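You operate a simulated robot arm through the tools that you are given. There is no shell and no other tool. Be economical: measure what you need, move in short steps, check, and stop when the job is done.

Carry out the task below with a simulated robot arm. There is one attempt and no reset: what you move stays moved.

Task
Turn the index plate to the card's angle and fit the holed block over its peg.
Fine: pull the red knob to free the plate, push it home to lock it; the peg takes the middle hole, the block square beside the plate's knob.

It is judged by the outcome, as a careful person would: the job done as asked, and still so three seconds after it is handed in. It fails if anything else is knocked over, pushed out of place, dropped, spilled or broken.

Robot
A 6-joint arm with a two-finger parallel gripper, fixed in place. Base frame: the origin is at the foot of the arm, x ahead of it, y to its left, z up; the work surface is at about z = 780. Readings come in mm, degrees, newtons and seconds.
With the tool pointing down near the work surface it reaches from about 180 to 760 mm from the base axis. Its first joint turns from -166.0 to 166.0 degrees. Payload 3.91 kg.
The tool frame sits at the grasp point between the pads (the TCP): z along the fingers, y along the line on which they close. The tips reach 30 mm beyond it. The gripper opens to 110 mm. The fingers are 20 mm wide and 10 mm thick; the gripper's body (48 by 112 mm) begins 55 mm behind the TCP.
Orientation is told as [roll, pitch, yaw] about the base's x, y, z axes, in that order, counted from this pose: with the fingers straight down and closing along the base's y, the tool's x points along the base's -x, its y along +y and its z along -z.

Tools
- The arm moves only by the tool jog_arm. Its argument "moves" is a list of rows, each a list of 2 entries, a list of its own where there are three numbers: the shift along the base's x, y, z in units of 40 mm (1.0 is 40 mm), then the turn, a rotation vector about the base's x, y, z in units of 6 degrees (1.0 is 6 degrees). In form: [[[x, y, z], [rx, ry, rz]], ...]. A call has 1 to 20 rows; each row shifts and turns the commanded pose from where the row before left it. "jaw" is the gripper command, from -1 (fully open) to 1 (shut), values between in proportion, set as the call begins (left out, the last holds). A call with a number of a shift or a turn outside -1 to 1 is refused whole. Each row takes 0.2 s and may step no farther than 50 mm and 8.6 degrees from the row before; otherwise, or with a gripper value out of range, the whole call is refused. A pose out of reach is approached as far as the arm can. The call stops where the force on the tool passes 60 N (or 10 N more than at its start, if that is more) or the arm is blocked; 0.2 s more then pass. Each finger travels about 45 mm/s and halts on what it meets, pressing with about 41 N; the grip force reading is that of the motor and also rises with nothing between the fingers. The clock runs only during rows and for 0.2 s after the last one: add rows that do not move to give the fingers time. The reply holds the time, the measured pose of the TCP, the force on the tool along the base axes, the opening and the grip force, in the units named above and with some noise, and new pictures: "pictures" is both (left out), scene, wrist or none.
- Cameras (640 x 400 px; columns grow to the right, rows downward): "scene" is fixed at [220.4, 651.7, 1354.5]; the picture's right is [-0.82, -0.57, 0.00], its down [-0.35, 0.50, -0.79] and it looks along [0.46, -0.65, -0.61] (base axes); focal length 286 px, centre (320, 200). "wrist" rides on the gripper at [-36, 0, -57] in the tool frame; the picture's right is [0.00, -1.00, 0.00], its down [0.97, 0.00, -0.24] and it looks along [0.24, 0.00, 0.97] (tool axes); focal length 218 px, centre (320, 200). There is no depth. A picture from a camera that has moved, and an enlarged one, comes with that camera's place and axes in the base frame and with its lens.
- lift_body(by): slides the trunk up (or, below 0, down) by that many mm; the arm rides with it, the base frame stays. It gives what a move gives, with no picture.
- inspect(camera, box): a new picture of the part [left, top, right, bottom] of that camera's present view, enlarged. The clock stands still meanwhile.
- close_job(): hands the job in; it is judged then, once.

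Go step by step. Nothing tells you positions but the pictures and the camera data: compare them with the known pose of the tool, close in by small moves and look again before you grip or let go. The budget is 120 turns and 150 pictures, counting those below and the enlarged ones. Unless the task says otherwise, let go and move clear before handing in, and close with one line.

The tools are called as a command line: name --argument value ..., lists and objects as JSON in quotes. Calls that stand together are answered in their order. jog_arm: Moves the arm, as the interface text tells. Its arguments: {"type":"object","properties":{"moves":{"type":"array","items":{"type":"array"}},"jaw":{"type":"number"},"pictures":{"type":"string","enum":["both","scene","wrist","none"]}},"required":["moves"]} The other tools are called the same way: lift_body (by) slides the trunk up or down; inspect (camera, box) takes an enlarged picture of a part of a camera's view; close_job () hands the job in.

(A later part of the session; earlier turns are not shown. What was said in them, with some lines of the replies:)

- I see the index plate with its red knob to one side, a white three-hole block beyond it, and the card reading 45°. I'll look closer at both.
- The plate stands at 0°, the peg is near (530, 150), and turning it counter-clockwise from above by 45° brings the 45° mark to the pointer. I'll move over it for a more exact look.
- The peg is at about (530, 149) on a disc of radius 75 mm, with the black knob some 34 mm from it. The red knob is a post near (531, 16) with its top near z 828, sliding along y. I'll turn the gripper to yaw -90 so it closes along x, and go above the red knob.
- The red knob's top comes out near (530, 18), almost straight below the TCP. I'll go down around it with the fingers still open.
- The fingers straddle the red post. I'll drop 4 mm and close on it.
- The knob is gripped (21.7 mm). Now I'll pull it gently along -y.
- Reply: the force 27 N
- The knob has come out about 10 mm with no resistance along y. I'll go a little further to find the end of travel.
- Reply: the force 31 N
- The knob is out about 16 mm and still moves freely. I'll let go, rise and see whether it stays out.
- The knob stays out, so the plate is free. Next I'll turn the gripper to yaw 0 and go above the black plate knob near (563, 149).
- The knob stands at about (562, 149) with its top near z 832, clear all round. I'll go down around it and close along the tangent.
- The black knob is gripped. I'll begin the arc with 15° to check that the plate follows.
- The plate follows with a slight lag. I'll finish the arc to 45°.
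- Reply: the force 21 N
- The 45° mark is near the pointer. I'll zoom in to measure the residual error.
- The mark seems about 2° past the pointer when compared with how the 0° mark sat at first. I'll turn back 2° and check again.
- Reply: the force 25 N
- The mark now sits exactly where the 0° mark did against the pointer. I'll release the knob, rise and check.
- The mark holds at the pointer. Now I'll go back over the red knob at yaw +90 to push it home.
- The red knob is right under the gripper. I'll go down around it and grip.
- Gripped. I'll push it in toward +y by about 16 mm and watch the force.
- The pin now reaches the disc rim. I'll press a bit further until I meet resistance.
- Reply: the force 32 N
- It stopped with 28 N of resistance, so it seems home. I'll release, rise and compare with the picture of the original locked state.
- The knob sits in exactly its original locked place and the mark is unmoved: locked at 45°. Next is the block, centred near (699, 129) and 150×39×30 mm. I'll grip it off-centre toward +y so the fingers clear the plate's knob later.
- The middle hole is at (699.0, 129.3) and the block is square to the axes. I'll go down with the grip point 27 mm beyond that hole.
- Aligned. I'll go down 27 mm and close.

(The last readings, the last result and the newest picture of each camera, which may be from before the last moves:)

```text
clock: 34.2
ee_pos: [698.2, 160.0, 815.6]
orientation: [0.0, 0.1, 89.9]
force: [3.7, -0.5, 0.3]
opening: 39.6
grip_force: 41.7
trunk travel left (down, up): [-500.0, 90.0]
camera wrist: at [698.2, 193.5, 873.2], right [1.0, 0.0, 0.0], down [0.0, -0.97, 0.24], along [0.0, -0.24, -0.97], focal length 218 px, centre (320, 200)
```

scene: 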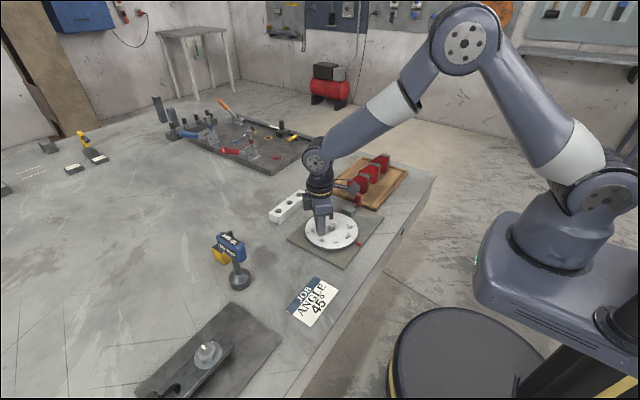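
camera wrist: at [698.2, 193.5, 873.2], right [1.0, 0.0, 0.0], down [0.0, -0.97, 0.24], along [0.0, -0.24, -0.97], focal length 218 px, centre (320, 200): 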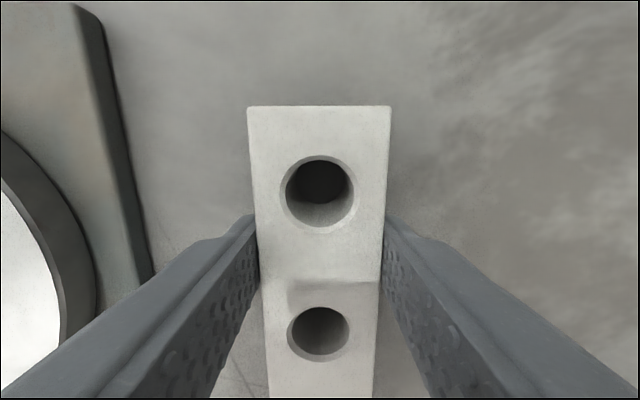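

The block is gripped at 39.6 mm wide. I'll lift it and check that it stays level.

jog_arm --moves '[[[0, 0, 0.25], [0, 0, 0]], [[0, 0, 0.25], [0, 0, 0]], [[0, 0, 0.5], [0, 0, 0]], [[0, 0, 0.5], [0, 0, 0]], [[0, 0, 0.5], [0, 0, 0]], [[0, 0, 0], [0, 0, 0]]]'

inspect --camera "scene" --box '[240, 140, 368, 220]'

```text
clock: 35.6
ee_pos: [698.3, 159.6, 894.7]
orientation: [-0.1, 0.0, 89.9]
force: [0.7, -0.5, 0.4]
opening: 0.1
grip_force: 37.7
trunk travel left (down, up): [-500.0, 90.0]
camera wrist: at [697.6, 194.6, 952.1], right [1.0, 0.0, 0.0], down [0.0, -0.97, 0.24], along [0.0, -0.24, -0.97], focal length 218 px, centre (320, 200)
```

scene: 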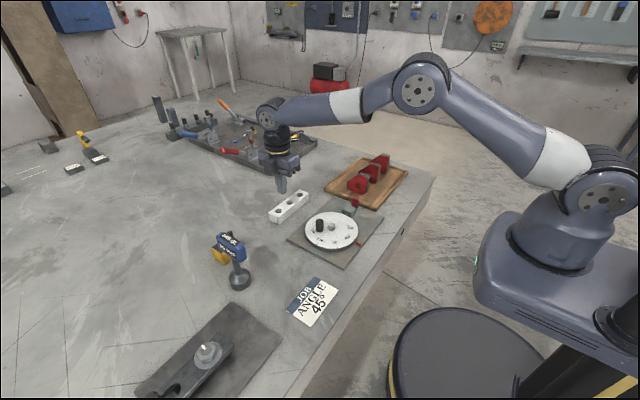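
wrist: 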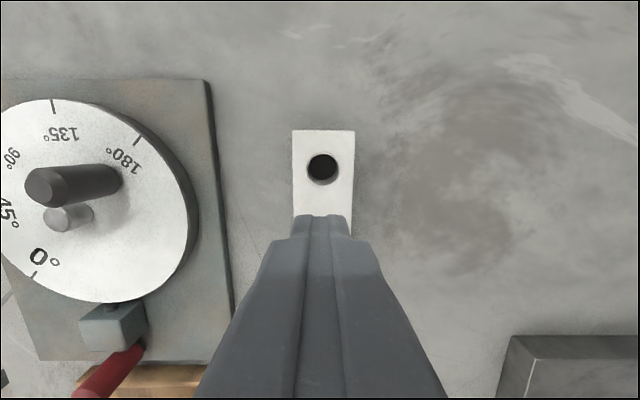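

```text
5.00 times, centred on (304, 180) of scene
camera zoom: at [220.4, 651.7, 1354.5], right [-0.82, -0.57, 0.0], down [-0.35, 0.5, -0.79], along [0.46, -0.65, -0.61], focal length 1428 px, centre (400, 300)
```

zoom: 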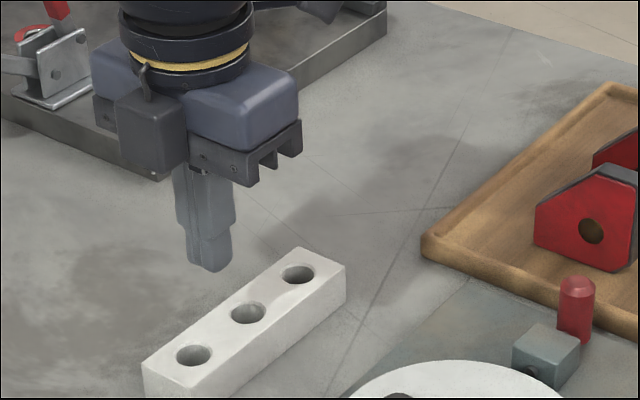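

The block slipped out and is still standing on the bench, so it is heavy or slick for an off-centre grip. I'll open and look at where it rests, then test its weight with a centred grip.

jog_arm --moves '[[[0, -0.35, 0], [0, 0, 0]], [[0, -0.35, 0], [0, 0, 0]], [[0, 0, 0], [0, 0, 0]], [[0, 0, 0], [0, 0, 0]], [[0, 0, 0], [0, 0, 0]]]' --jaw -0.45 --pictures "wrist"

inspect --camera "wrist" --box '[220, 80, 420, 280]'

```text
clock: 36.8
ee_pos: [699.2, 131.9, 895.5]
orientation: [0.0, 0.0, 89.9]
force: [-0.3, 0.1, -0.5]
opening: 79.8
grip_force: 0.1
trunk travel left (down, up): [-500.0, 90.0]
camera wrist: at [699.5, 166.2, 952.7], right [1.0, 0.0, 0.0], down [0.0, -0.97, 0.24], along [0.0, -0.24, -0.97], focal length 218 px, centre (320, 200)
```

wrist: 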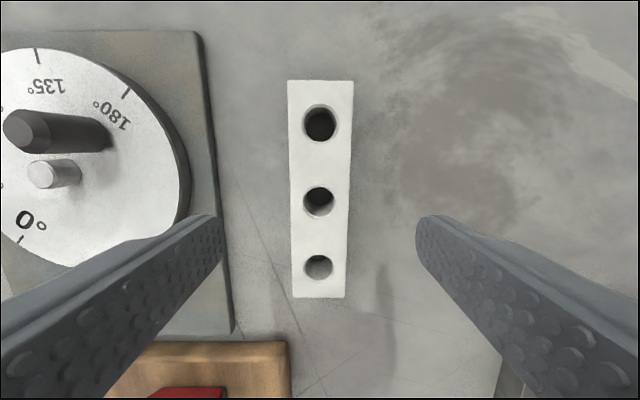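

```text
2.00 times, centred on (320, 180) of wrist
camera zoom: at [699.5, 166.2, 952.7], right [1.0, 0.0, 0.0], down [0.0, -0.97, 0.24], along [0.0, -0.24, -0.97], focal length 436 px, centre (320, 240)
```

zoom: 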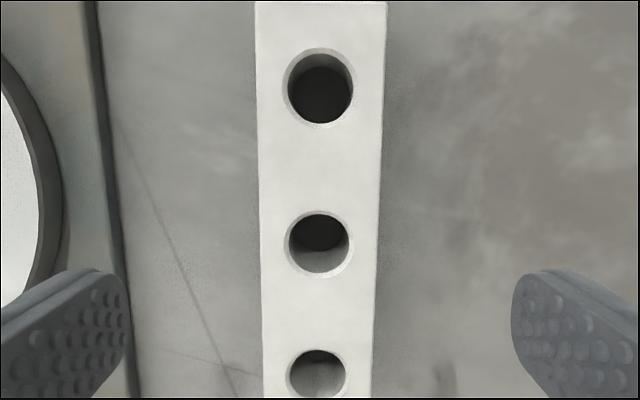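

The block hasn't moved: its middle hole is still at (699, 129). I'll take a centred, slightly deeper grip and lift slowly with the force shown.

jog_arm --moves '[[[0, -0.03, -0.7], [0, 0, 0]], [[0, 0, -0.7], [0, 0, 0]], [[0, 0, -0.68], [0, 0, 0]], [[0, 0, 0], [0, 0, 0]]]' --pictures "none"

jog_arm --moves '[[[0, 0, 0], [0, 0, 0]], [[0, 0, 0], [0, 0, 0]], [[0, 0, 0], [0, 0, 0]], [[0, 0, 0], [0, 0, 0]]]' --jaw 1 --pictures "none"

jog_arm --moves '[[[0, 0, 0.05], [0, 0, 0]], [[0, 0, 0.05], [0, 0, 0]], [[0, 0, 0.05], [0, 0, 0]], [[0, 0, 0.05], [0, 0, 0]], [[0, 0, 0], [0, 0, 0]]]' --pictures "wrist"

inspect --camera "scene" --box '[240, 160, 336, 220]'

```text
clock: 37.8
ee_pos: [698.5, 130.9, 812.4]
orientation: [0.0, 0.0, 90.0]
force: [0.2, -0.1, -0.3]
opening: 79.9
grip_force: 0.0
trunk travel left (down, up): [-500.0, 90.0]
```

```text
clock: 38.8
ee_pos: [699.0, 129.3, 815.6]
orientation: [0.0, 0.0, 89.9]
force: [2.3, 0.4, 0.9]
opening: 39.9
grip_force: 41.2
trunk travel left (down, up): [-500.0, 90.0]
```

```text
clock: 40.0
ee_pos: [699.9, 129.2, 818.5]
orientation: [0.1, 0.0, 89.9]
force: [0.0, -1.1, -10.3]
opening: 39.9
grip_force: 40.5
trunk travel left (down, up): [-500.0, 90.0]
camera wrist: at [698.9, 165.5, 876.8], right [1.0, 0.0, 0.0], down [0.0, -0.97, 0.24], along [0.0, -0.24, -0.97], focal length 218 px, centre (320, 200)
```

wrist: 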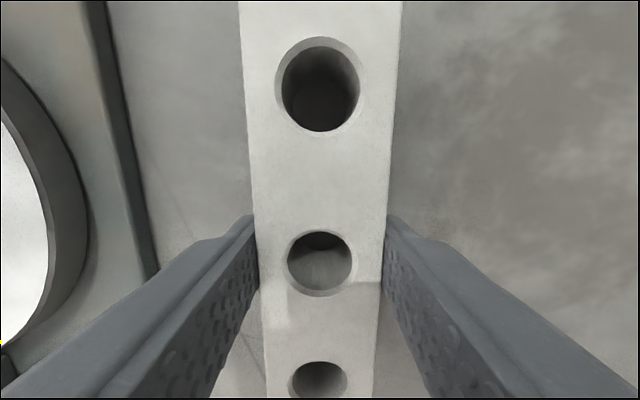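

```text
6.67 times, centred on (288, 190) of scene
camera zoom: at [220.4, 651.7, 1354.5], right [-0.82, -0.57, 0.0], down [-0.35, 0.5, -0.79], along [0.46, -0.65, -0.61], focal length 1905 px, centre (533, 267)
```

zoom: 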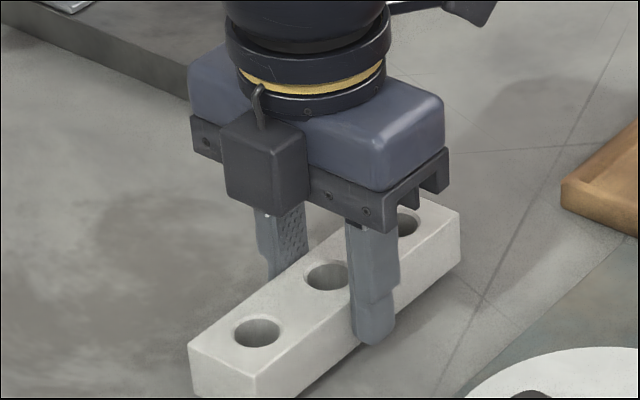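

It carries about 10 N. I'll lift a little more and see whether it holds.

jog_arm --moves '[[[0, 0, 0.1], [0, 0, 0]], [[0, 0, 0.1], [0, 0, 0]], [[0, 0, 0.1], [0, 0, 0]], [[0, 0, 0.1], [0, 0, 0]], [[0, 0, 0], [0, 0, 0]]]' --pictures "wrist"

inspect --camera "scene" --box '[240, 160, 336, 220]'

```text
clock: 41.2
ee_pos: [700.2, 129.4, 835.5]
orientation: [0.1, 0.0, 89.8]
force: [0.6, -0.8, -11.5]
opening: 40.2
grip_force: 40.9
trunk travel left (down, up): [-500.0, 90.0]
camera wrist: at [699.6, 165.1, 892.8], right [1.0, 0.0, 0.0], down [0.0, -0.97, 0.24], along [0.0, -0.24, -0.97], focal length 218 px, centre (320, 200)
```

wrist: 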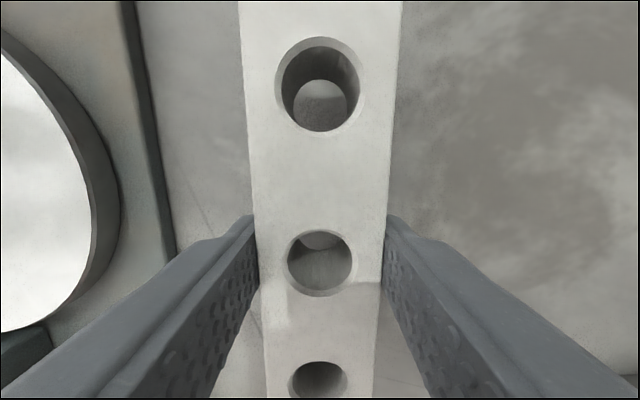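

```text
6.67 times, centred on (288, 190) of scene
camera zoom: at [220.4, 651.7, 1354.5], right [-0.82, -0.57, 0.0], down [-0.35, 0.5, -0.79], along [0.46, -0.65, -0.61], focal length 1905 px, centre (533, 267)
```

zoom: 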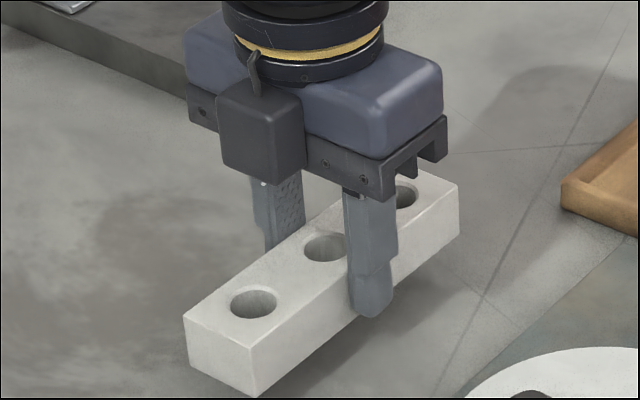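

A centred grip holds and the block weighs about 11 N, but the plate's knob won't leave room for a centred finger. The plan is a small offset of 15 mm, seating it turned about 14° from square, then squaring it with a wider grip at its end. First I'll set it down and regrip.

jog_arm --moves '[[[0, 0, -0.1], [0, 0, 0]], [[0, 0, -0.1], [0, 0, 0]], [[0, 0, -0.1], [0, 0, 0]], [[0, 0, -0.1], [0, 0, 0]], [[0, 0, -0.05], [0, 0, 0]], [[0, 0, -0.05], [0, 0, 0]], [[0, 0, -0.05], [0, 0, 0]], [[0, 0, -0.03], [0, 0, 0]], [[0, 0, 0], [0, 0, 0]]]' --pictures "none"

```text
clock: 43.2
ee_pos: [701.1, 129.3, 813.7]
orientation: [-0.4, 0.0, 89.9]
force: [0.6, -2.0, 13.4]
opening: 39.8
grip_force: 40.7
trunk travel left (down, up): [-500.0, 90.0]
```

It's back on the bench. I'll open, shift 15 mm toward -y and grip deep.

jog_arm --moves '[[[0, 0, 0], [0, 0, 0]], [[0, 0, 0], [0, 0, 0]], [[0, -0.19, 0], [0, 0, 0]], [[0, -0.19, 0], [0, 0, 0]], [[0, 0, 0], [0, 0, 0]]]' --jaw 0 --pictures "wrist"

```text
clock: 44.4
ee_pos: [700.0, 112.8, 813.0]
orientation: [0.0, 0.0, 89.9]
force: [-0.2, 0.0, 0.1]
opening: 54.9
grip_force: 0.1
trunk travel left (down, up): [-500.0, 90.0]
camera wrist: at [699.2, 148.9, 869.6], right [1.0, 0.0, 0.0], down [0.0, -0.97, 0.24], along [0.0, -0.24, -0.97], focal length 218 px, centre (320, 200)
```

wrist: 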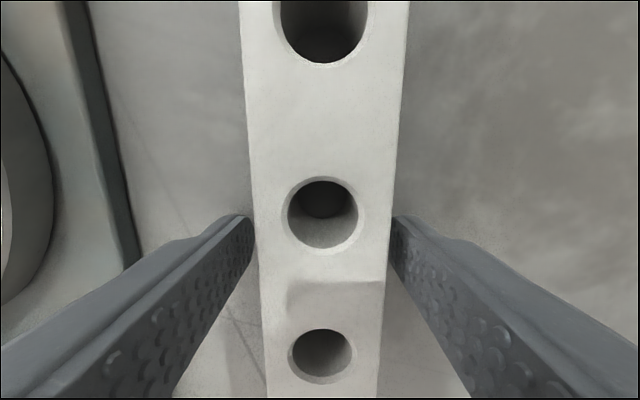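

The middle hole is at y ≈ 130 and the TCP at 113. I'll shift 2 mm, close, and lift slowly as a test.

jog_arm --moves '[[[0, 0.04, -0.02], [0, 0, 0]], [[0, 0, 0], [0, 0, 0]]]' --pictures "none"

jog_arm --moves '[[[0, 0, 0], [0, 0, 0]], [[0, 0, 0], [0, 0, 0]], [[0, 0, 0], [0, 0, 0]]]' --jaw 1 --pictures "none"

jog_arm --moves '[[[0, 0, 0.03], [0, 0, 0]], [[0, 0, 0.03], [0, 0, 0]], [[0, 0, 0.04], [0, 0, 0]], [[0, 0, 0.04], [0, 0, 0]], [[0, 0, 0.05], [0, 0, 0]], [[0, 0, 0.05], [0, 0, 0]], [[0, 0, 0], [0, 0, 0]]]' --pictures "wrist"

inspect --camera "scene" --box '[240, 160, 336, 220]'

```text
clock: 45.0
ee_pos: [698.4, 115.0, 812.2]
orientation: [0.0, -0.1, 90.0]
force: [-0.9, 0.2, -0.4]
opening: 54.9
grip_force: 0.1
trunk travel left (down, up): [-500.0, 90.0]
```

```text
clock: 45.8
ee_pos: [700.9, 114.9, 812.6]
orientation: [0.0, 0.0, 89.8]
force: [3.6, 0.2, 0.6]
opening: 39.9
grip_force: 41.1
trunk travel left (down, up): [-500.0, 90.0]
```

```text
clock: 47.4
ee_pos: [700.5, 116.2, 820.6]
orientation: [0.1, 0.0, 89.9]
force: [0.6, -0.7, -11.6]
opening: 39.8
grip_force: 41.0
trunk travel left (down, up): [-500.0, 90.0]
camera wrist: at [699.5, 151.2, 878.6], right [1.0, 0.0, 0.0], down [0.0, -0.97, 0.24], along [0.0, -0.24, -0.97], focal length 218 px, centre (320, 200)
```

wrist: 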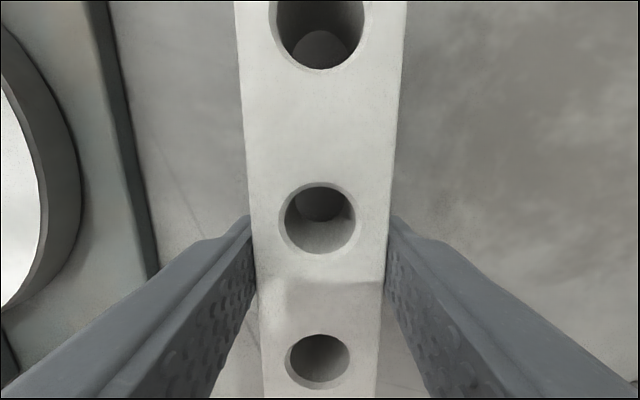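

```text
6.67 times, centred on (288, 190) of scene
camera zoom: at [220.4, 651.7, 1354.5], right [-0.82, -0.57, 0.0], down [-0.35, 0.5, -0.79], along [0.46, -0.65, -0.61], focal length 1905 px, centre (533, 267)
```

zoom: 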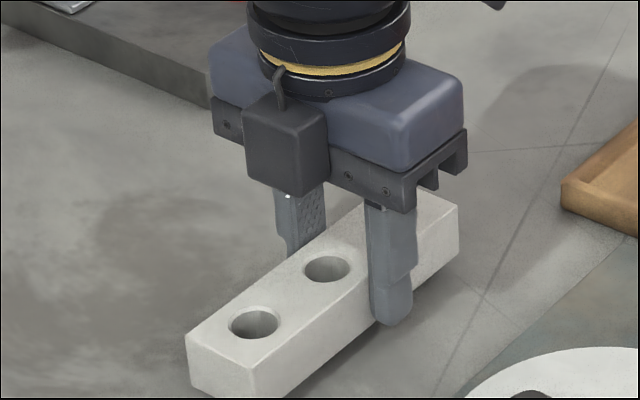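

It holds the full weight and looks level. I'll raise it to clear the plate's knob.

jog_arm --moves '[[[0, 0, 0.1], [0, 0, 0]], [[0, 0, 0.12], [0, 0, 0]], [[0, 0, 0.15], [0, 0, 0]], [[0, 0, 0.15], [0, 0, 0]], [[0, 0, 0.15], [0, 0, 0]], [[0, 0, 0.15], [0, 0, 0]], [[0, 0, 0.15], [0, 0, 0]], [[0, 0, 0.15], [0, 0, 0]], [[0, 0, 0.15], [0, 0, 0]], [[0, 0, 0.15], [0, 0, 0]], [[0, 0, 0.15], [0, 0, 0]], [[0, 0, 0.12], [0, 0, 0]], [[0, 0, 0.08], [0, 0, 0]], [[0, 0, 0], [0, 0, 0]]]' --pictures "wrist"

inspect --camera "scene" --box '[240, 140, 336, 200]'

```text
clock: 50.4
ee_pos: [701.6, 116.9, 891.5]
orientation: [0.0, 0.0, 89.9]
force: [0.2, 1.4, -10.5]
opening: 39.9
grip_force: 40.9
trunk travel left (down, up): [-500.0, 90.0]
camera wrist: at [699.9, 151.7, 949.5], right [1.0, 0.0, 0.0], down [0.0, -0.97, 0.24], along [0.0, -0.24, -0.97], focal length 218 px, centre (320, 200)
```

wrist: 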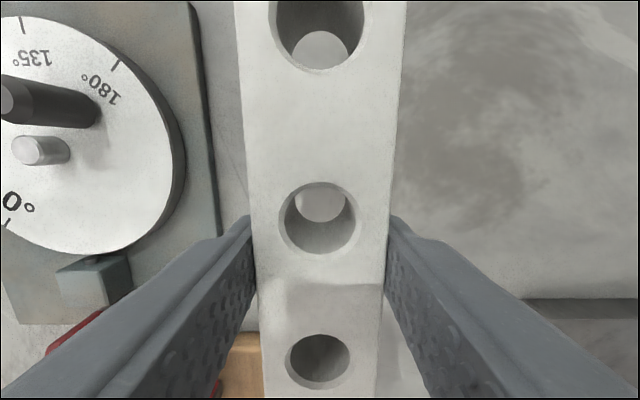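

```text
6.67 times, centred on (288, 170) of scene
camera zoom: at [220.4, 651.7, 1354.5], right [-0.82, -0.57, 0.0], down [-0.35, 0.5, -0.79], along [0.46, -0.65, -0.61], focal length 1905 px, centre (533, 400)
```

zoom: 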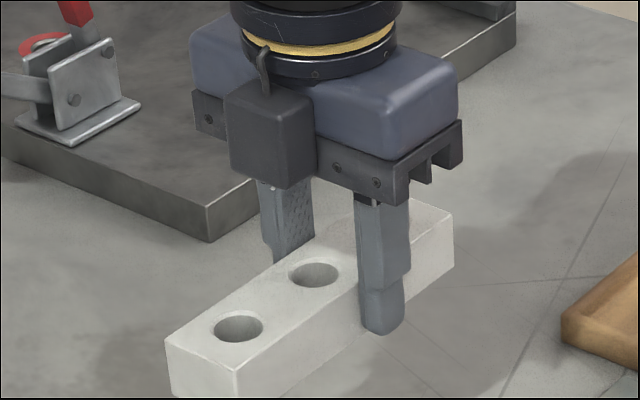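

It's steady, with its bottom around z 860. Now I'll carry it over the peg, turning it 31°, and hover to line up the hole.

jog_arm --moves '[[[-0.15, 0.02, 0], [0, 0, 0.4]], [[-0.3, 0.04, 0], [0, 0, 0.4]], [[-0.35, 0.045, 0], [0, 0, 0.4]], [[-0.35, 0.045, 0], [0, 0, 0.4]], [[-0.35, 0.045, 0], [0, 0, 0.4]], [[-0.35, 0.045, 0], [0, 0, 0.4]], [[-0.35, 0.045, 0], [0, 0, 0.4]], [[-0.35, 0.045, 0], [0, 0, 0.4]], [[-0.35, 0.045, 0], [0, 0, 0.4]], [[-0.35, 0.045, 0], [0, 0, 0.4]], [[-0.35, 0.045, 0], [0, 0, 0.4]], [[-0.3, 0.04, 0], [0, 0, 0.4]], [[-0.143, 0.022, 0], [0, 0, 0.367]], [[0, 0, 0], [0, 0, 0]]]' --pictures "wrist"

inspect --camera "wrist" --box '[240, 130, 400, 290]'

inspect --camera "scene" --box '[270, 150, 398, 250]'

```text
clock: 53.4
ee_pos: [539.2, 135.6, 892.8]
orientation: [0.0, 0.0, 120.9]
force: [0.4, 0.1, -10.9]
opening: 39.9
grip_force: 41.2
trunk travel left (down, up): [-500.0, 90.0]
camera wrist: at [520.4, 166.6, 949.9], right [0.86, 0.51, 0.0], down [0.5, -0.83, 0.24], along [0.12, -0.21, -0.97], focal length 218 px, centre (320, 200)
```

wrist: 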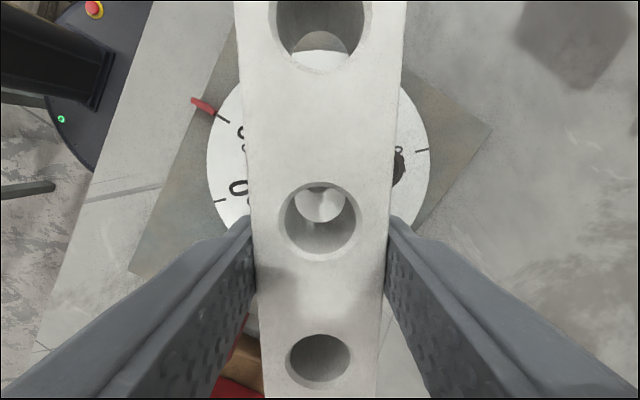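

```text
2.50 times, centred on (320, 210) of wrist
camera zoom: at [520.4, 166.6, 949.9], right [0.86, 0.51, 0.0], down [0.5, -0.83, 0.24], along [0.12, -0.21, -0.97], focal length 546 px, centre (320, 175)
```

zoom: 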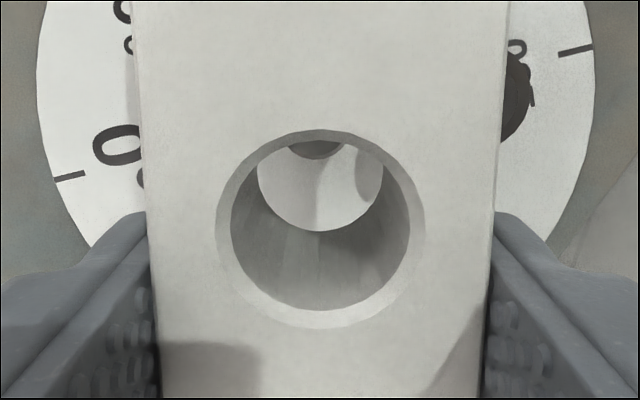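

```text
4.00 times, centred on (334, 200) of scene
camera zoom: at [220.4, 651.7, 1354.5], right [-0.82, -0.57, 0.0], down [-0.35, 0.5, -0.79], along [0.46, -0.65, -0.61], focal length 1143 px, centre (264, 200)
```

zoom: 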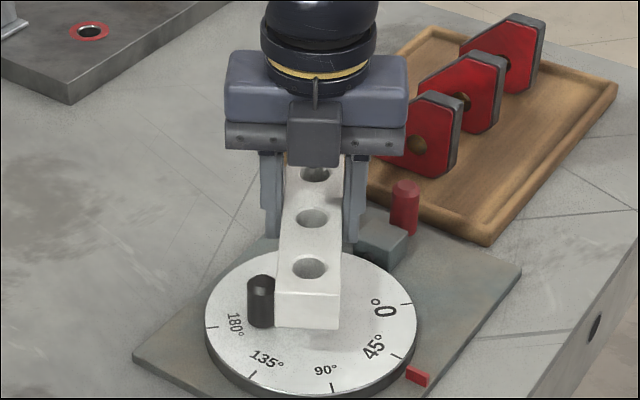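

Through the hole I see the peg a little off: the block needs about 1.3 mm toward -x. I'll correct and come down to just above the black knob's top, then look again.

jog_arm --moves '[[[-0.033, -0.005, -0.1], [0, 0, 0]], [[0, 0, -0.15], [0, 0, 0]], [[0, 0, -0.15], [0, 0, 0]], [[0, 0, -0.12], [0, 0, 0]], [[0, 0, 0], [0, 0, 0]], [[0, 0, 0], [0, 0, 0]]]' --pictures "wrist"

inspect --camera "wrist" --box '[240, 130, 400, 290]'

inspect --camera "scene" --box '[300, 180, 380, 260]'

```text
clock: 54.8
ee_pos: [536.7, 135.3, 869.9]
orientation: [0.0, 0.0, 120.9]
force: [0.0, -0.8, -10.6]
opening: 39.8
grip_force: 41.1
trunk travel left (down, up): [-500.0, 90.0]
camera wrist: at [518.6, 165.4, 928.6], right [0.86, 0.51, 0.0], down [0.5, -0.83, 0.24], along [0.12, -0.21, -0.97], focal length 218 px, centre (320, 200)
```

wrist: 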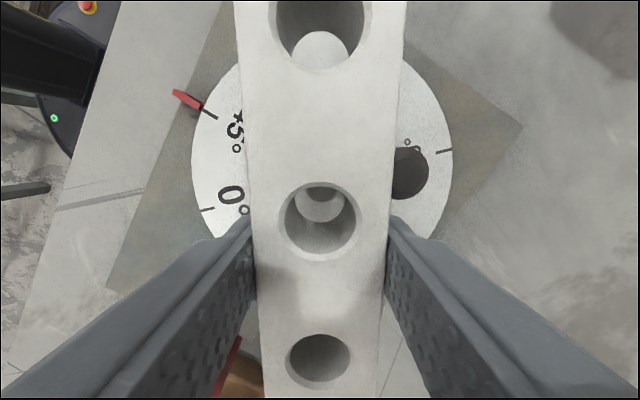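

```text
2.50 times, centred on (320, 210) of wrist
camera zoom: at [518.6, 165.4, 928.6], right [0.86, 0.51, 0.0], down [0.5, -0.83, 0.24], along [0.12, -0.21, -0.97], focal length 546 px, centre (320, 175)
```

zoom: 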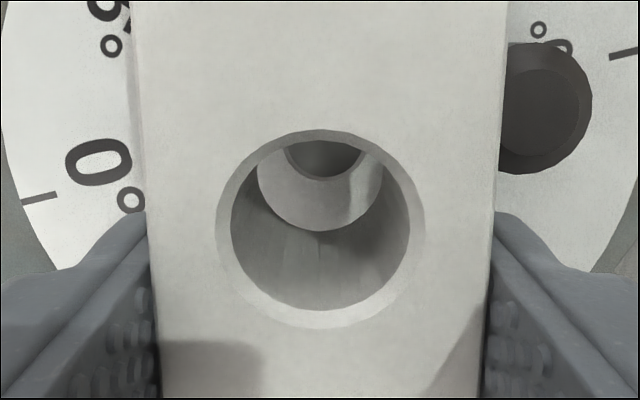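

```text
5.00 times, centred on (340, 220) of scene
camera zoom: at [220.4, 651.7, 1354.5], right [-0.82, -0.57, 0.0], down [-0.35, 0.5, -0.79], along [0.46, -0.65, -0.61], focal length 1428 px, centre (220, 100)
```

zoom: 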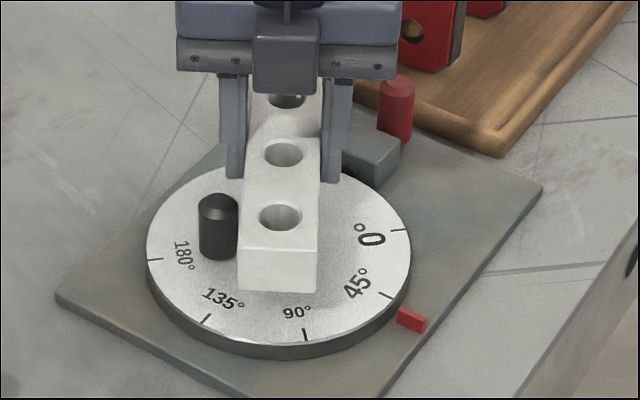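

The peg lies about 1 mm off now in the hole view, and the black knob clears the block by about 4 mm. I'll correct and come down to just above the peg.

jog_arm --moves '[[[0.01, 0.0325, -0.05], [0, 0, 0]], [[0, 0, -0.12], [0, 0, 0]], [[0, 0, -0.12], [0, 0, 0]], [[0, 0, -0.1], [0, 0, 0]], [[0, 0, 0], [0, 0, 0]], [[0, 0, 0], [0, 0, 0]]]' --pictures "none"

inspect --camera "wrist" --box '[240, 130, 400, 290]'

inspect --camera "scene" --box '[300, 180, 380, 260]'

```text
clock: 56.2
ee_pos: [536.5, 138.4, 855.7]
orientation: [-0.1, 0.1, 120.8]
force: [-0.6, 0.4, -11.5]
opening: 40.1
grip_force: 40.8
trunk travel left (down, up): [-500.0, 90.0]
```

```text
2.50 times, centred on (320, 210) of wrist
camera zoom: at [518.7, 167.9, 913.0], right [0.86, 0.51, 0.0], down [0.5, -0.83, 0.24], along [0.12, -0.21, -0.97], focal length 546 px, centre (320, 175)
```

zoom: 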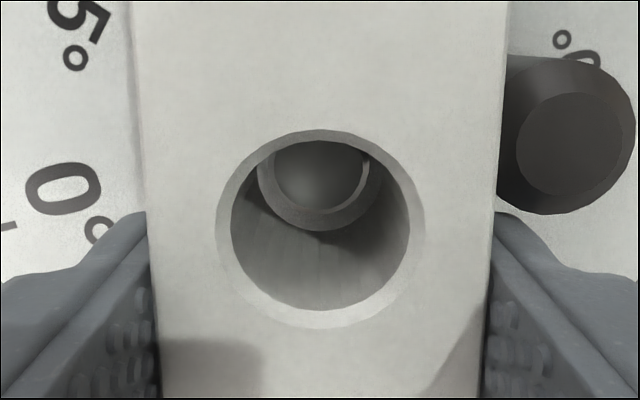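

```text
5.00 times, centred on (340, 220) of scene
camera zoom: at [220.4, 651.7, 1354.5], right [-0.82, -0.57, 0.0], down [-0.35, 0.5, -0.79], along [0.46, -0.65, -0.61], focal length 1428 px, centre (220, 100)
```

zoom: 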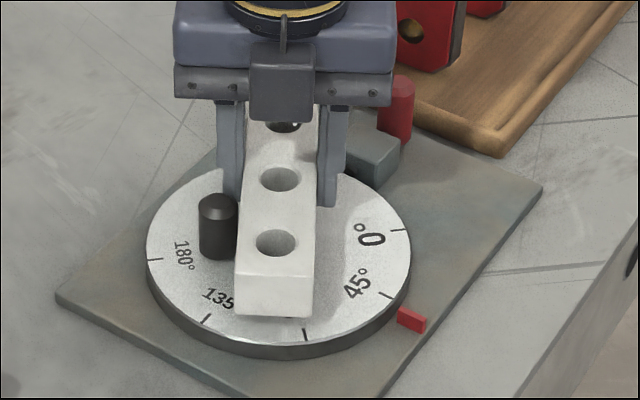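

Now the hole sits about 1.3 mm too far along the block's length. I'll nudge it back and recheck before going down.

jog_arm --moves '[[[0.01, -0.028, 0], [0, 0, 0]], [[0, 0, 0], [0, 0, 0]], [[0, 0, 0], [0, 0, 0]]]' --pictures "none"

inspect --camera "wrist" --box '[270, 160, 370, 260]'

```text
clock: 57.0
ee_pos: [538.0, 136.2, 855.3]
orientation: [0.0, 0.0, 120.9]
force: [-0.3, 0.3, -11.3]
opening: 39.9
grip_force: 41.4
trunk travel left (down, up): [-500.0, 90.0]
```

```text
4.00 times, centred on (320, 210) of wrist
camera zoom: at [519.0, 166.8, 913.2], right [0.86, 0.51, 0.0], down [0.5, -0.83, 0.24], along [0.12, -0.21, -0.97], focal length 873 px, centre (320, 160)
```

zoom: 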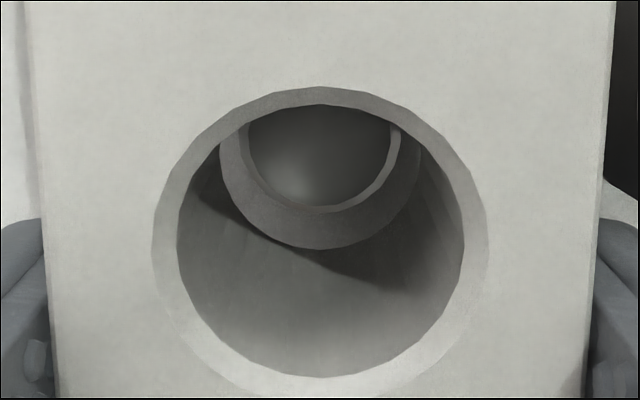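

The peg is now centred under the hole within a few tenths of a millimetre. I'll lower slowly.

jog_arm --moves '[[[0, 0, -0.05], [0, 0, 0]], [[0, 0, -0.05], [0, 0, 0]], [[0, 0, -0.05], [0, 0, 0]], [[0, 0, -0.05], [0, 0, 0]], [[0, 0, -0.05], [0, 0, 0]], [[0, 0, -0.05], [0, 0, 0]], [[0, 0, 0], [0, 0, 0]]]' --pictures "none"

inspect --camera "wrist" --box '[240, 130, 400, 290]'

```text
clock: 58.6
ee_pos: [538.0, 138.0, 842.4]
orientation: [0.0, 0.1, 121.0]
force: [-0.1, -0.8, -11.0]
opening: 39.7
grip_force: 41.1
trunk travel left (down, up): [-500.0, 90.0]
```

```text
2.50 times, centred on (320, 210) of wrist
camera zoom: at [519.0, 167.5, 900.6], right [0.86, 0.51, 0.0], down [0.5, -0.83, 0.24], along [0.12, -0.21, -0.97], focal length 546 px, centre (320, 175)
```

zoom: 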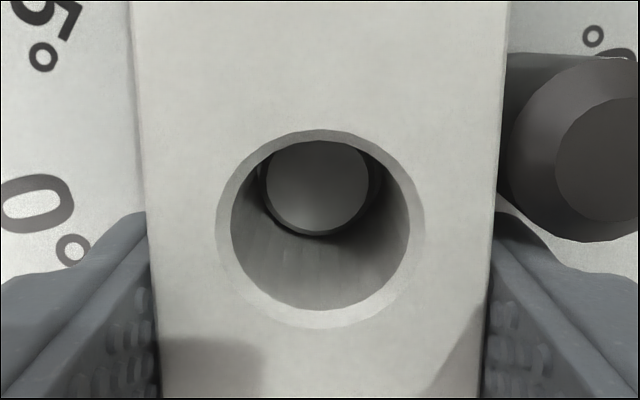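

The peg is inside the hole and the force is only the weight. I'll lower the rest of the way until it seats.

jog_arm --moves '[[[0, 0, -0.05], [0, 0, 0]], [[0, 0, -0.05], [0, 0, 0]], [[0, 0, -0.05], [0, 0, 0]], [[0, 0, -0.05], [0, 0, 0]], [[0, 0, -0.04], [0, 0, 0]], [[0, 0, 0], [0, 0, 0]]]' --pictures "wrist"

inspect --camera "scene" --box '[300, 180, 380, 260]'

```text
clock: 60.0
ee_pos: [539.5, 137.6, 835.1]
orientation: [-0.1, 0.0, 120.7]
force: [-0.1, 2.5, 2.4]
opening: 40.1
grip_force: 41.2
trunk travel left (down, up): [-500.0, 90.0]
camera wrist: at [519.7, 167.5, 893.0], right [0.86, 0.51, 0.0], down [0.5, -0.83, 0.24], along [0.12, -0.21, -0.97], focal length 218 px, centre (320, 200)
```

wrist: 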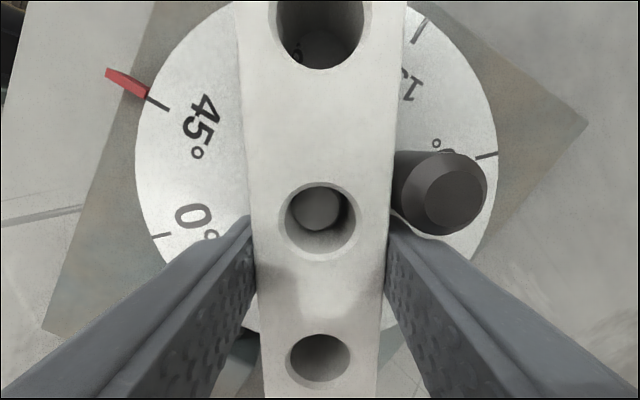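

```text
5.00 times, centred on (340, 220) of scene
camera zoom: at [220.4, 651.7, 1354.5], right [-0.82, -0.57, 0.0], down [-0.35, 0.5, -0.79], along [0.46, -0.65, -0.61], focal length 1428 px, centre (220, 100)
```

zoom: 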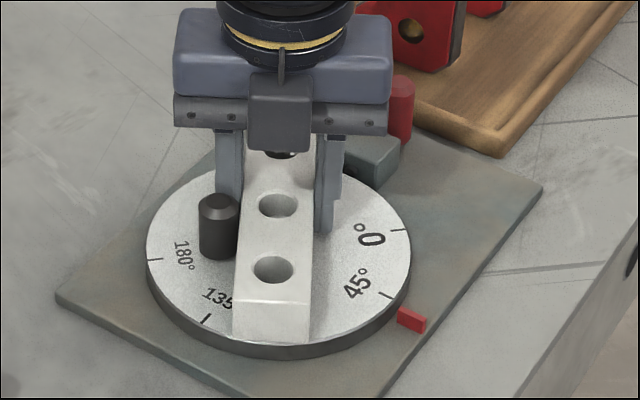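

The weight has come off the gripper, so it's touching. I'll press slightly to see whether it is seated.

jog_arm --moves '[[[0, 0, -0.03], [0, 0, 0]], [[0, 0, -0.03], [0, 0, 0]], [[0, 0, 0], [0, 0, 0]]]' --pictures "none"

inspect --camera "scene" --box '[320, 215, 368, 255]'

```text
clock: 60.8
ee_pos: [538.9, 138.1, 834.6]
orientation: [-0.4, 0.1, 120.9]
force: [5.1, 3.7, 29.8]
opening: 40.3
grip_force: 41.3
trunk travel left (down, up): [-500.0, 90.0]
```

```text
10.00 times, centred on (344, 235) of scene
camera zoom: at [220.4, 651.7, 1354.5], right [-0.82, -0.57, 0.0], down [-0.35, 0.5, -0.79], along [0.46, -0.65, -0.61], focal length 2857 px, centre (80, -150)
```

zoom: 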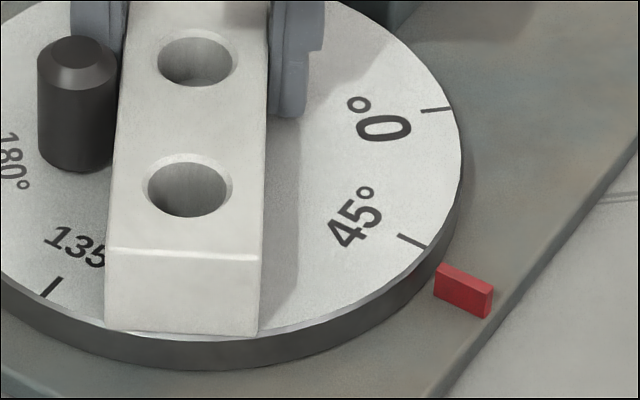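

The block sits flat on the disc. I'll ease the pressure, open only slightly because the black knob is close to one finger, and rise straight up.

jog_arm --moves '[[[0, 0, 0.06], [0, 0, 0]], [[0, 0, 0], [0, 0, 0]]]' --pictures "none"

jog_arm --moves '[[[0, 0, 0], [0, 0, 0]], [[0, 0, 0], [0, 0, 0]]]' --jaw 0.21 --pictures "wrist"

```text
clock: 61.4
ee_pos: [539.1, 137.5, 834.9]
orientation: [-0.2, 0.1, 120.9]
force: [9.2, 7.3, 19.3]
opening: 39.8
grip_force: 41.2
trunk travel left (down, up): [-500.0, 90.0]
```

```text
clock: 62.0
ee_pos: [536.8, 135.5, 833.7]
orientation: [0.2, -0.1, 121.0]
force: [-0.5, 2.2, 9.5]
opening: 43.6
grip_force: 0.1
trunk travel left (down, up): [-500.0, 90.0]
camera wrist: at [518.0, 166.6, 891.6], right [0.86, 0.51, 0.0], down [0.5, -0.83, 0.24], along [0.12, -0.21, -0.97], focal length 218 px, centre (320, 200)
```

wrist: 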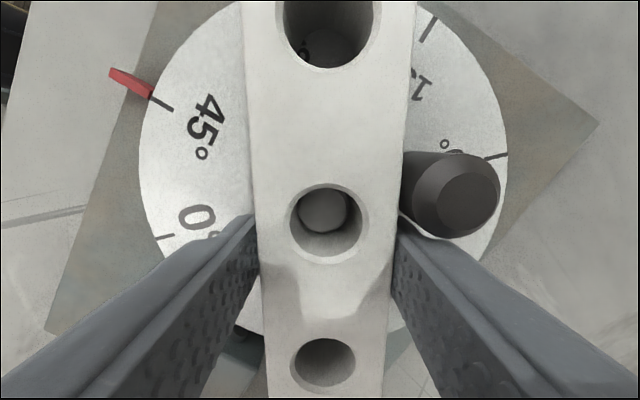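

Released. Rising straight up.

jog_arm --moves '[[[0, 0, 0.1], [0, 0, 0]], [[0, 0, 0.2], [0, 0, 0]], [[0, 0, 0.4], [0, 0, 0]], [[0, 0, 0.7], [0, 0, 0]], [[0, 0, 0.7], [0, 0, 0]], [[0, 0, 0], [0, 0, 0]]]' --pictures "wrist"

inspect --camera "scene" --box '[300, 180, 380, 260]'

```text
clock: 63.4
ee_pos: [537.8, 137.9, 920.9]
orientation: [0.0, 0.0, 121.0]
force: [-0.2, -0.7, 0.1]
opening: 43.7
grip_force: 0.1
trunk travel left (down, up): [-500.0, 90.0]
camera wrist: at [518.5, 168.0, 978.8], right [0.86, 0.51, 0.0], down [0.5, -0.83, 0.24], along [0.12, -0.21, -0.97], focal length 218 px, centre (320, 200)
```

wrist: 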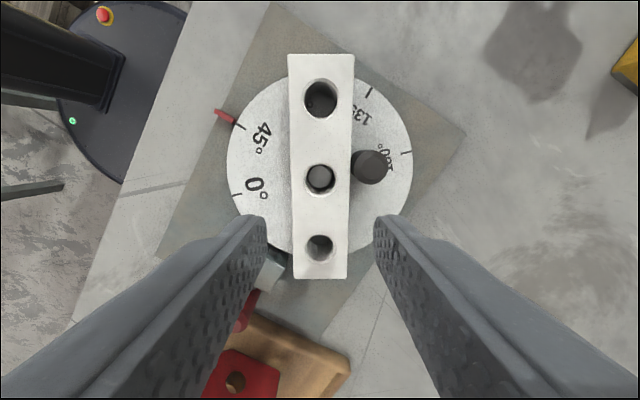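

```text
5.00 times, centred on (340, 220) of scene
camera zoom: at [220.4, 651.7, 1354.5], right [-0.82, -0.57, 0.0], down [-0.35, 0.5, -0.79], along [0.46, -0.65, -0.61], focal length 1428 px, centre (220, 100)
```

zoom: 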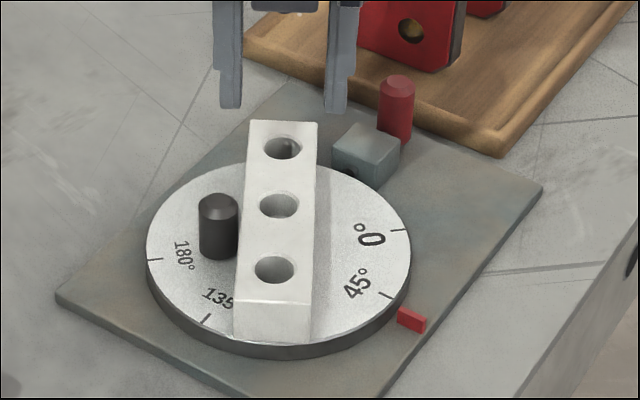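

The block is seated on the peg with the knob beside it, about 14° from square. I'll move over its far end with the gripper at yaw 135 and jaws wide, to square it by closing on it.

jog_arm --moves '[[[-0.366, 0.397, 0], [0, 0, 0.78]], [[-0.366, 0.397, 0], [0, 0, 0.78]], [[-0.366, 0.397, 0], [0, 0, 0.78]], [[0, 0, 0], [0, 0, 0]], [[0, 0, 0], [0, 0, 0]], [[0, 0, 0], [0, 0, 0]]]' --jaw -0.74 --pictures "wrist"

```text
clock: 64.8
ee_pos: [492.0, 184.3, 919.7]
orientation: [0.1, 0.0, 135.0]
force: [-0.5, 0.0, -1.1]
opening: 95.7
grip_force: 0.0
trunk travel left (down, up): [-500.0, 90.0]
camera wrist: at [466.7, 209.0, 976.5], right [0.71, 0.71, 0.0], down [0.69, -0.69, 0.24], along [0.17, -0.17, -0.97], focal length 218 px, centre (320, 200)
```

wrist: 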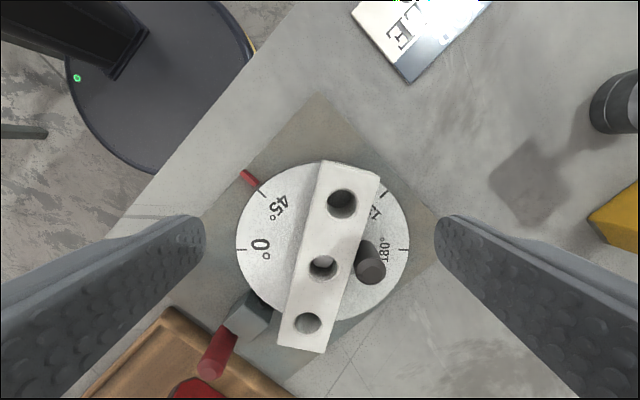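

The block's far end lies between the open fingers. I'll go down with the tips staying above the disc and the red pointer.

jog_arm --moves '[[[0, 0, -0.6], [0, 0, 0]], [[0, 0, -0.6], [0, 0, 0]], [[0, 0, -0.5], [0, 0, 0]], [[0, 0, -0.25], [0, 0, 0]], [[0, 0, 0], [0, 0, 0]]]' --pictures "wrist"

inspect --camera "scene" --box '[290, 160, 402, 260]'

```text
clock: 66.0
ee_pos: [494.6, 187.0, 840.9]
orientation: [0.0, 0.0, 135.0]
force: [-0.1, -0.8, -0.4]
opening: 95.7
grip_force: 0.0
trunk travel left (down, up): [-500.0, 90.0]
camera wrist: at [468.8, 210.3, 899.1], right [0.71, 0.71, 0.0], down [0.69, -0.69, 0.24], along [0.17, -0.17, -0.97], focal length 218 px, centre (320, 200)
```

wrist: 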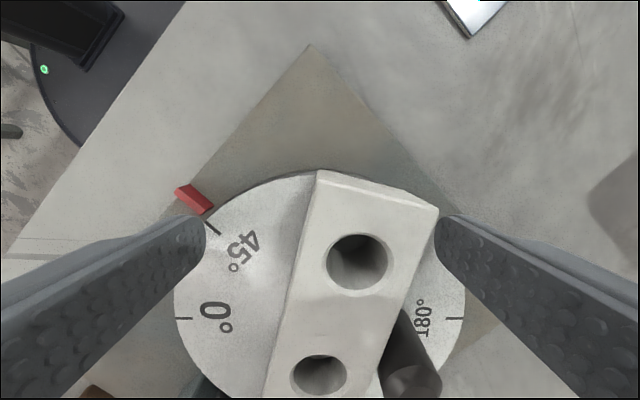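

```text
4.00 times, centred on (346, 210) of scene
camera zoom: at [220.4, 651.7, 1354.5], right [-0.82, -0.57, 0.0], down [-0.35, 0.5, -0.79], along [0.46, -0.65, -0.61], focal length 1143 px, centre (216, 160)
```

zoom: 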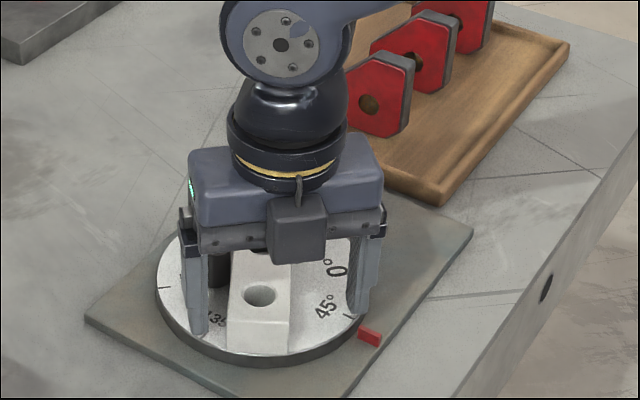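

The peg hole is in line with the tool, so closing will square the block. I'll close most of the way, then fully.

jog_arm --moves '[[[0, 0, 0], [0, 0, 0]], [[0, 0, 0], [0, 0, 0]], [[0, 0, 0], [0, 0, 0]], [[0, 0, 0], [0, 0, 0]]]' --jaw 0.2 --pictures "wrist"

```text
clock: 67.0
ee_pos: [494.8, 185.8, 843.1]
orientation: [0.0, 0.0, 134.8]
force: [3.0, 3.5, 1.7]
opening: 46.5
grip_force: 2.7
trunk travel left (down, up): [-500.0, 90.0]
camera wrist: at [469.0, 210.7, 899.2], right [0.71, 0.71, 0.0], down [0.69, -0.69, 0.24], along [0.17, -0.17, -0.97], focal length 218 px, centre (320, 200)
```

wrist: 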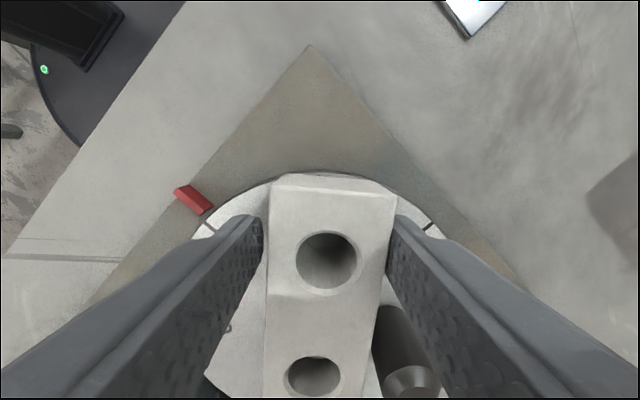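

The block is swinging into line. I'll finish closing.

jog_arm --moves '[[[0, 0, 0], [0, 0, 0]], [[0, 0, 0], [0, 0, 0]], [[0, 0, 0], [0, 0, 0]]]' --jaw 0.35 --pictures "wrist"

inspect --camera "scene" --box '[300, 190, 380, 260]'

```text
clock: 67.8
ee_pos: [493.2, 184.7, 841.1]
orientation: [0.1, -0.1, 135.0]
force: [-1.7, -1.0, -0.1]
opening: 39.7
grip_force: 40.8
trunk travel left (down, up): [-500.0, 90.0]
camera wrist: at [468.2, 209.9, 899.0], right [0.71, 0.71, 0.0], down [0.69, -0.69, 0.24], along [0.17, -0.17, -0.97], focal length 218 px, centre (320, 200)
```

wrist: 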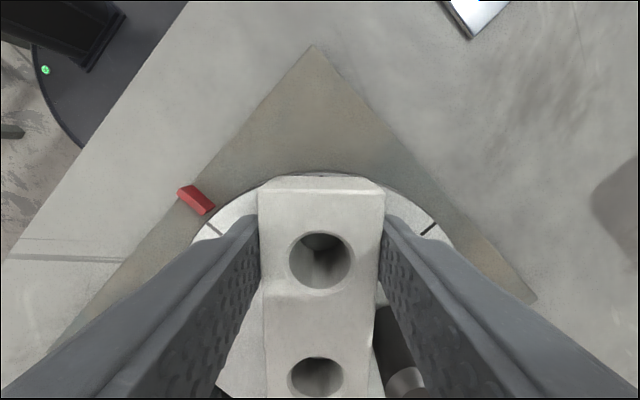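

```text
5.71 times, centred on (340, 225) of scene
camera zoom: at [220.4, 651.7, 1354.5], right [-0.82, -0.57, 0.0], down [-0.35, 0.5, -0.79], along [0.46, -0.65, -0.61], focal length 1633 px, centre (206, 57)
```

zoom: 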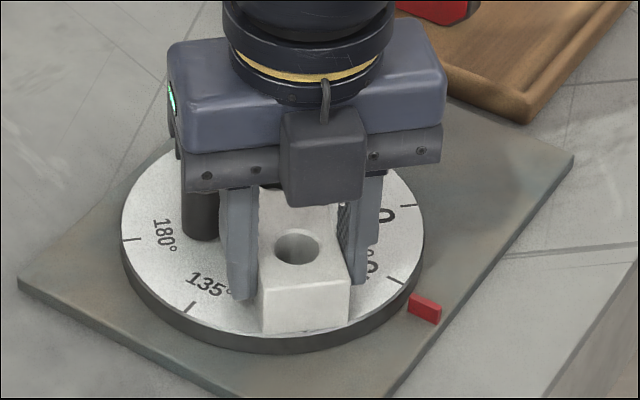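

The block is now square at 135°. I'll open, rise clear and inspect everything.

jog_arm --moves '[[[0, 0, 0], [0, 0, 0]], [[0, 0, 0], [0, 0, 0]], [[0, 0, 0], [0, 0, 0]]]' --jaw -0.1 --pictures "none"

jog_arm --moves '[[[0, 0, 0.4], [0, 0, 0]], [[0, 0, 0.8], [0, 0, 0]], [[0, 0, 0.8], [0, 0, 0]], [[0, 0, 0.8], [0, 0, 0]], [[0, 0, 0.8], [0, 0, 0]], [[0, 0, 0], [0, 0, 0]]]' --pictures "both"

inspect --camera "wrist" --box '[230, 160, 430, 320]'

inspect --camera "scene" --box '[290, 170, 402, 260]'

```text
clock: 68.6
ee_pos: [494.3, 185.9, 841.5]
orientation: [0.0, 0.0, 135.0]
force: [-0.1, 0.0, -0.1]
opening: 60.3
grip_force: 0.1
trunk travel left (down, up): [-500.0, 90.0]
```

```text
clock: 70.0
ee_pos: [494.2, 185.7, 986.8]
orientation: [0.0, 0.0, 134.9]
force: [-1.0, 0.1, 0.1]
opening: 60.5
grip_force: 0.0
trunk travel left (down, up): [-500.0, 90.0]
camera wrist: at [467.7, 210.1, 1043.3], right [0.71, 0.71, 0.0], down [0.69, -0.69, 0.24], along [0.17, -0.17, -0.97], focal length 218 px, centre (320, 200)
```

scene: 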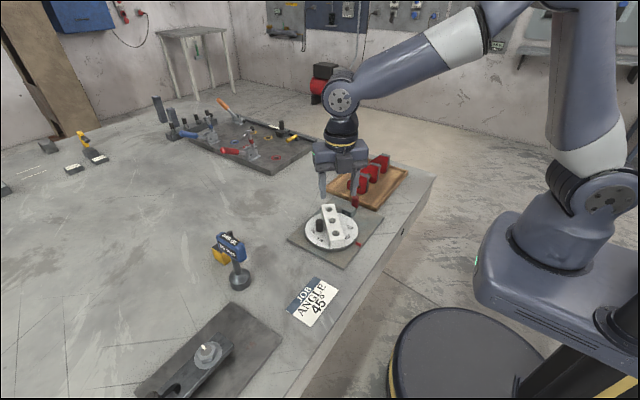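
wrist: 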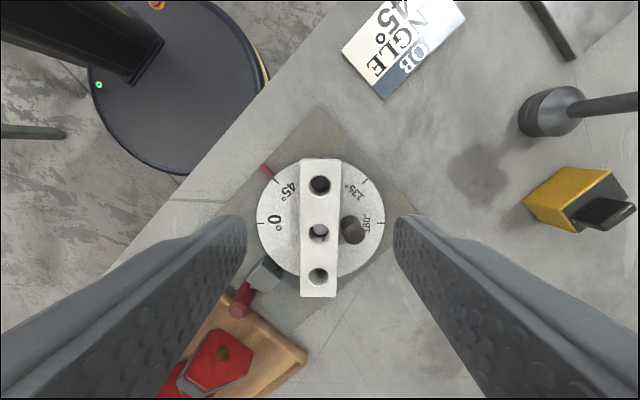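

```text
2.50 times, centred on (330, 240) of wrist
camera zoom: at [467.7, 210.1, 1043.3], right [0.71, 0.71, 0.0], down [0.69, -0.69, 0.24], along [0.17, -0.17, -0.97], focal length 546 px, centre (295, 100)
```

zoom: 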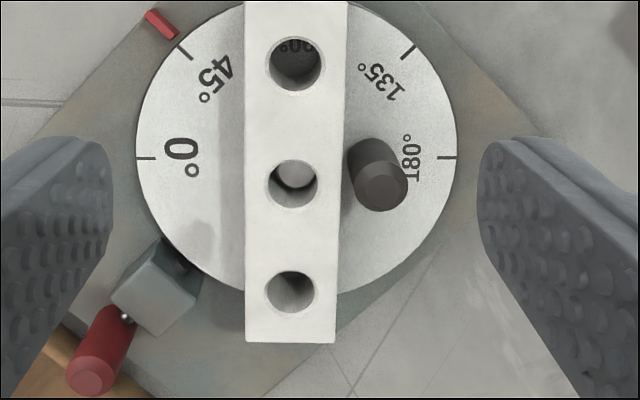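

```text
4.44 times, centred on (346, 215) of scene
camera zoom: at [220.4, 651.7, 1354.5], right [-0.82, -0.57, 0.0], down [-0.35, 0.5, -0.79], along [0.46, -0.65, -0.61], focal length 1270 px, centre (204, 133)
```

zoom: 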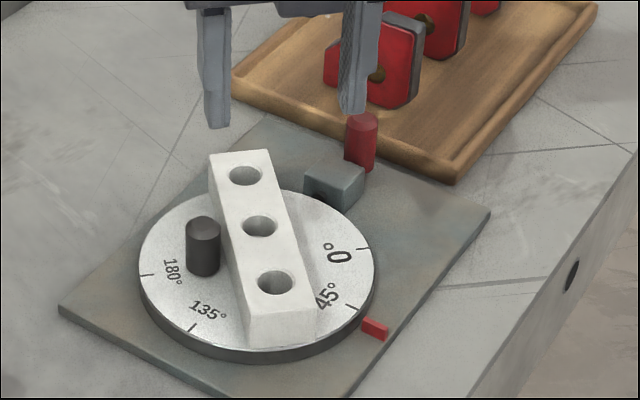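

The 45° mark is at the pointer with the lock knob home. The block sits flat on the peg by its middle hole, square beside the black knob, and nothing else has moved. Handing in.

close_job

```text
The job is handed in.
```

The index plate is turned to 45° and locked, and the block sits on the peg by its middle hole, square beside the plate's knob to within about 1°. On the first lift the block slid out of the grip, stayed upright in its place on the bench, and was lifted again with a better grip.
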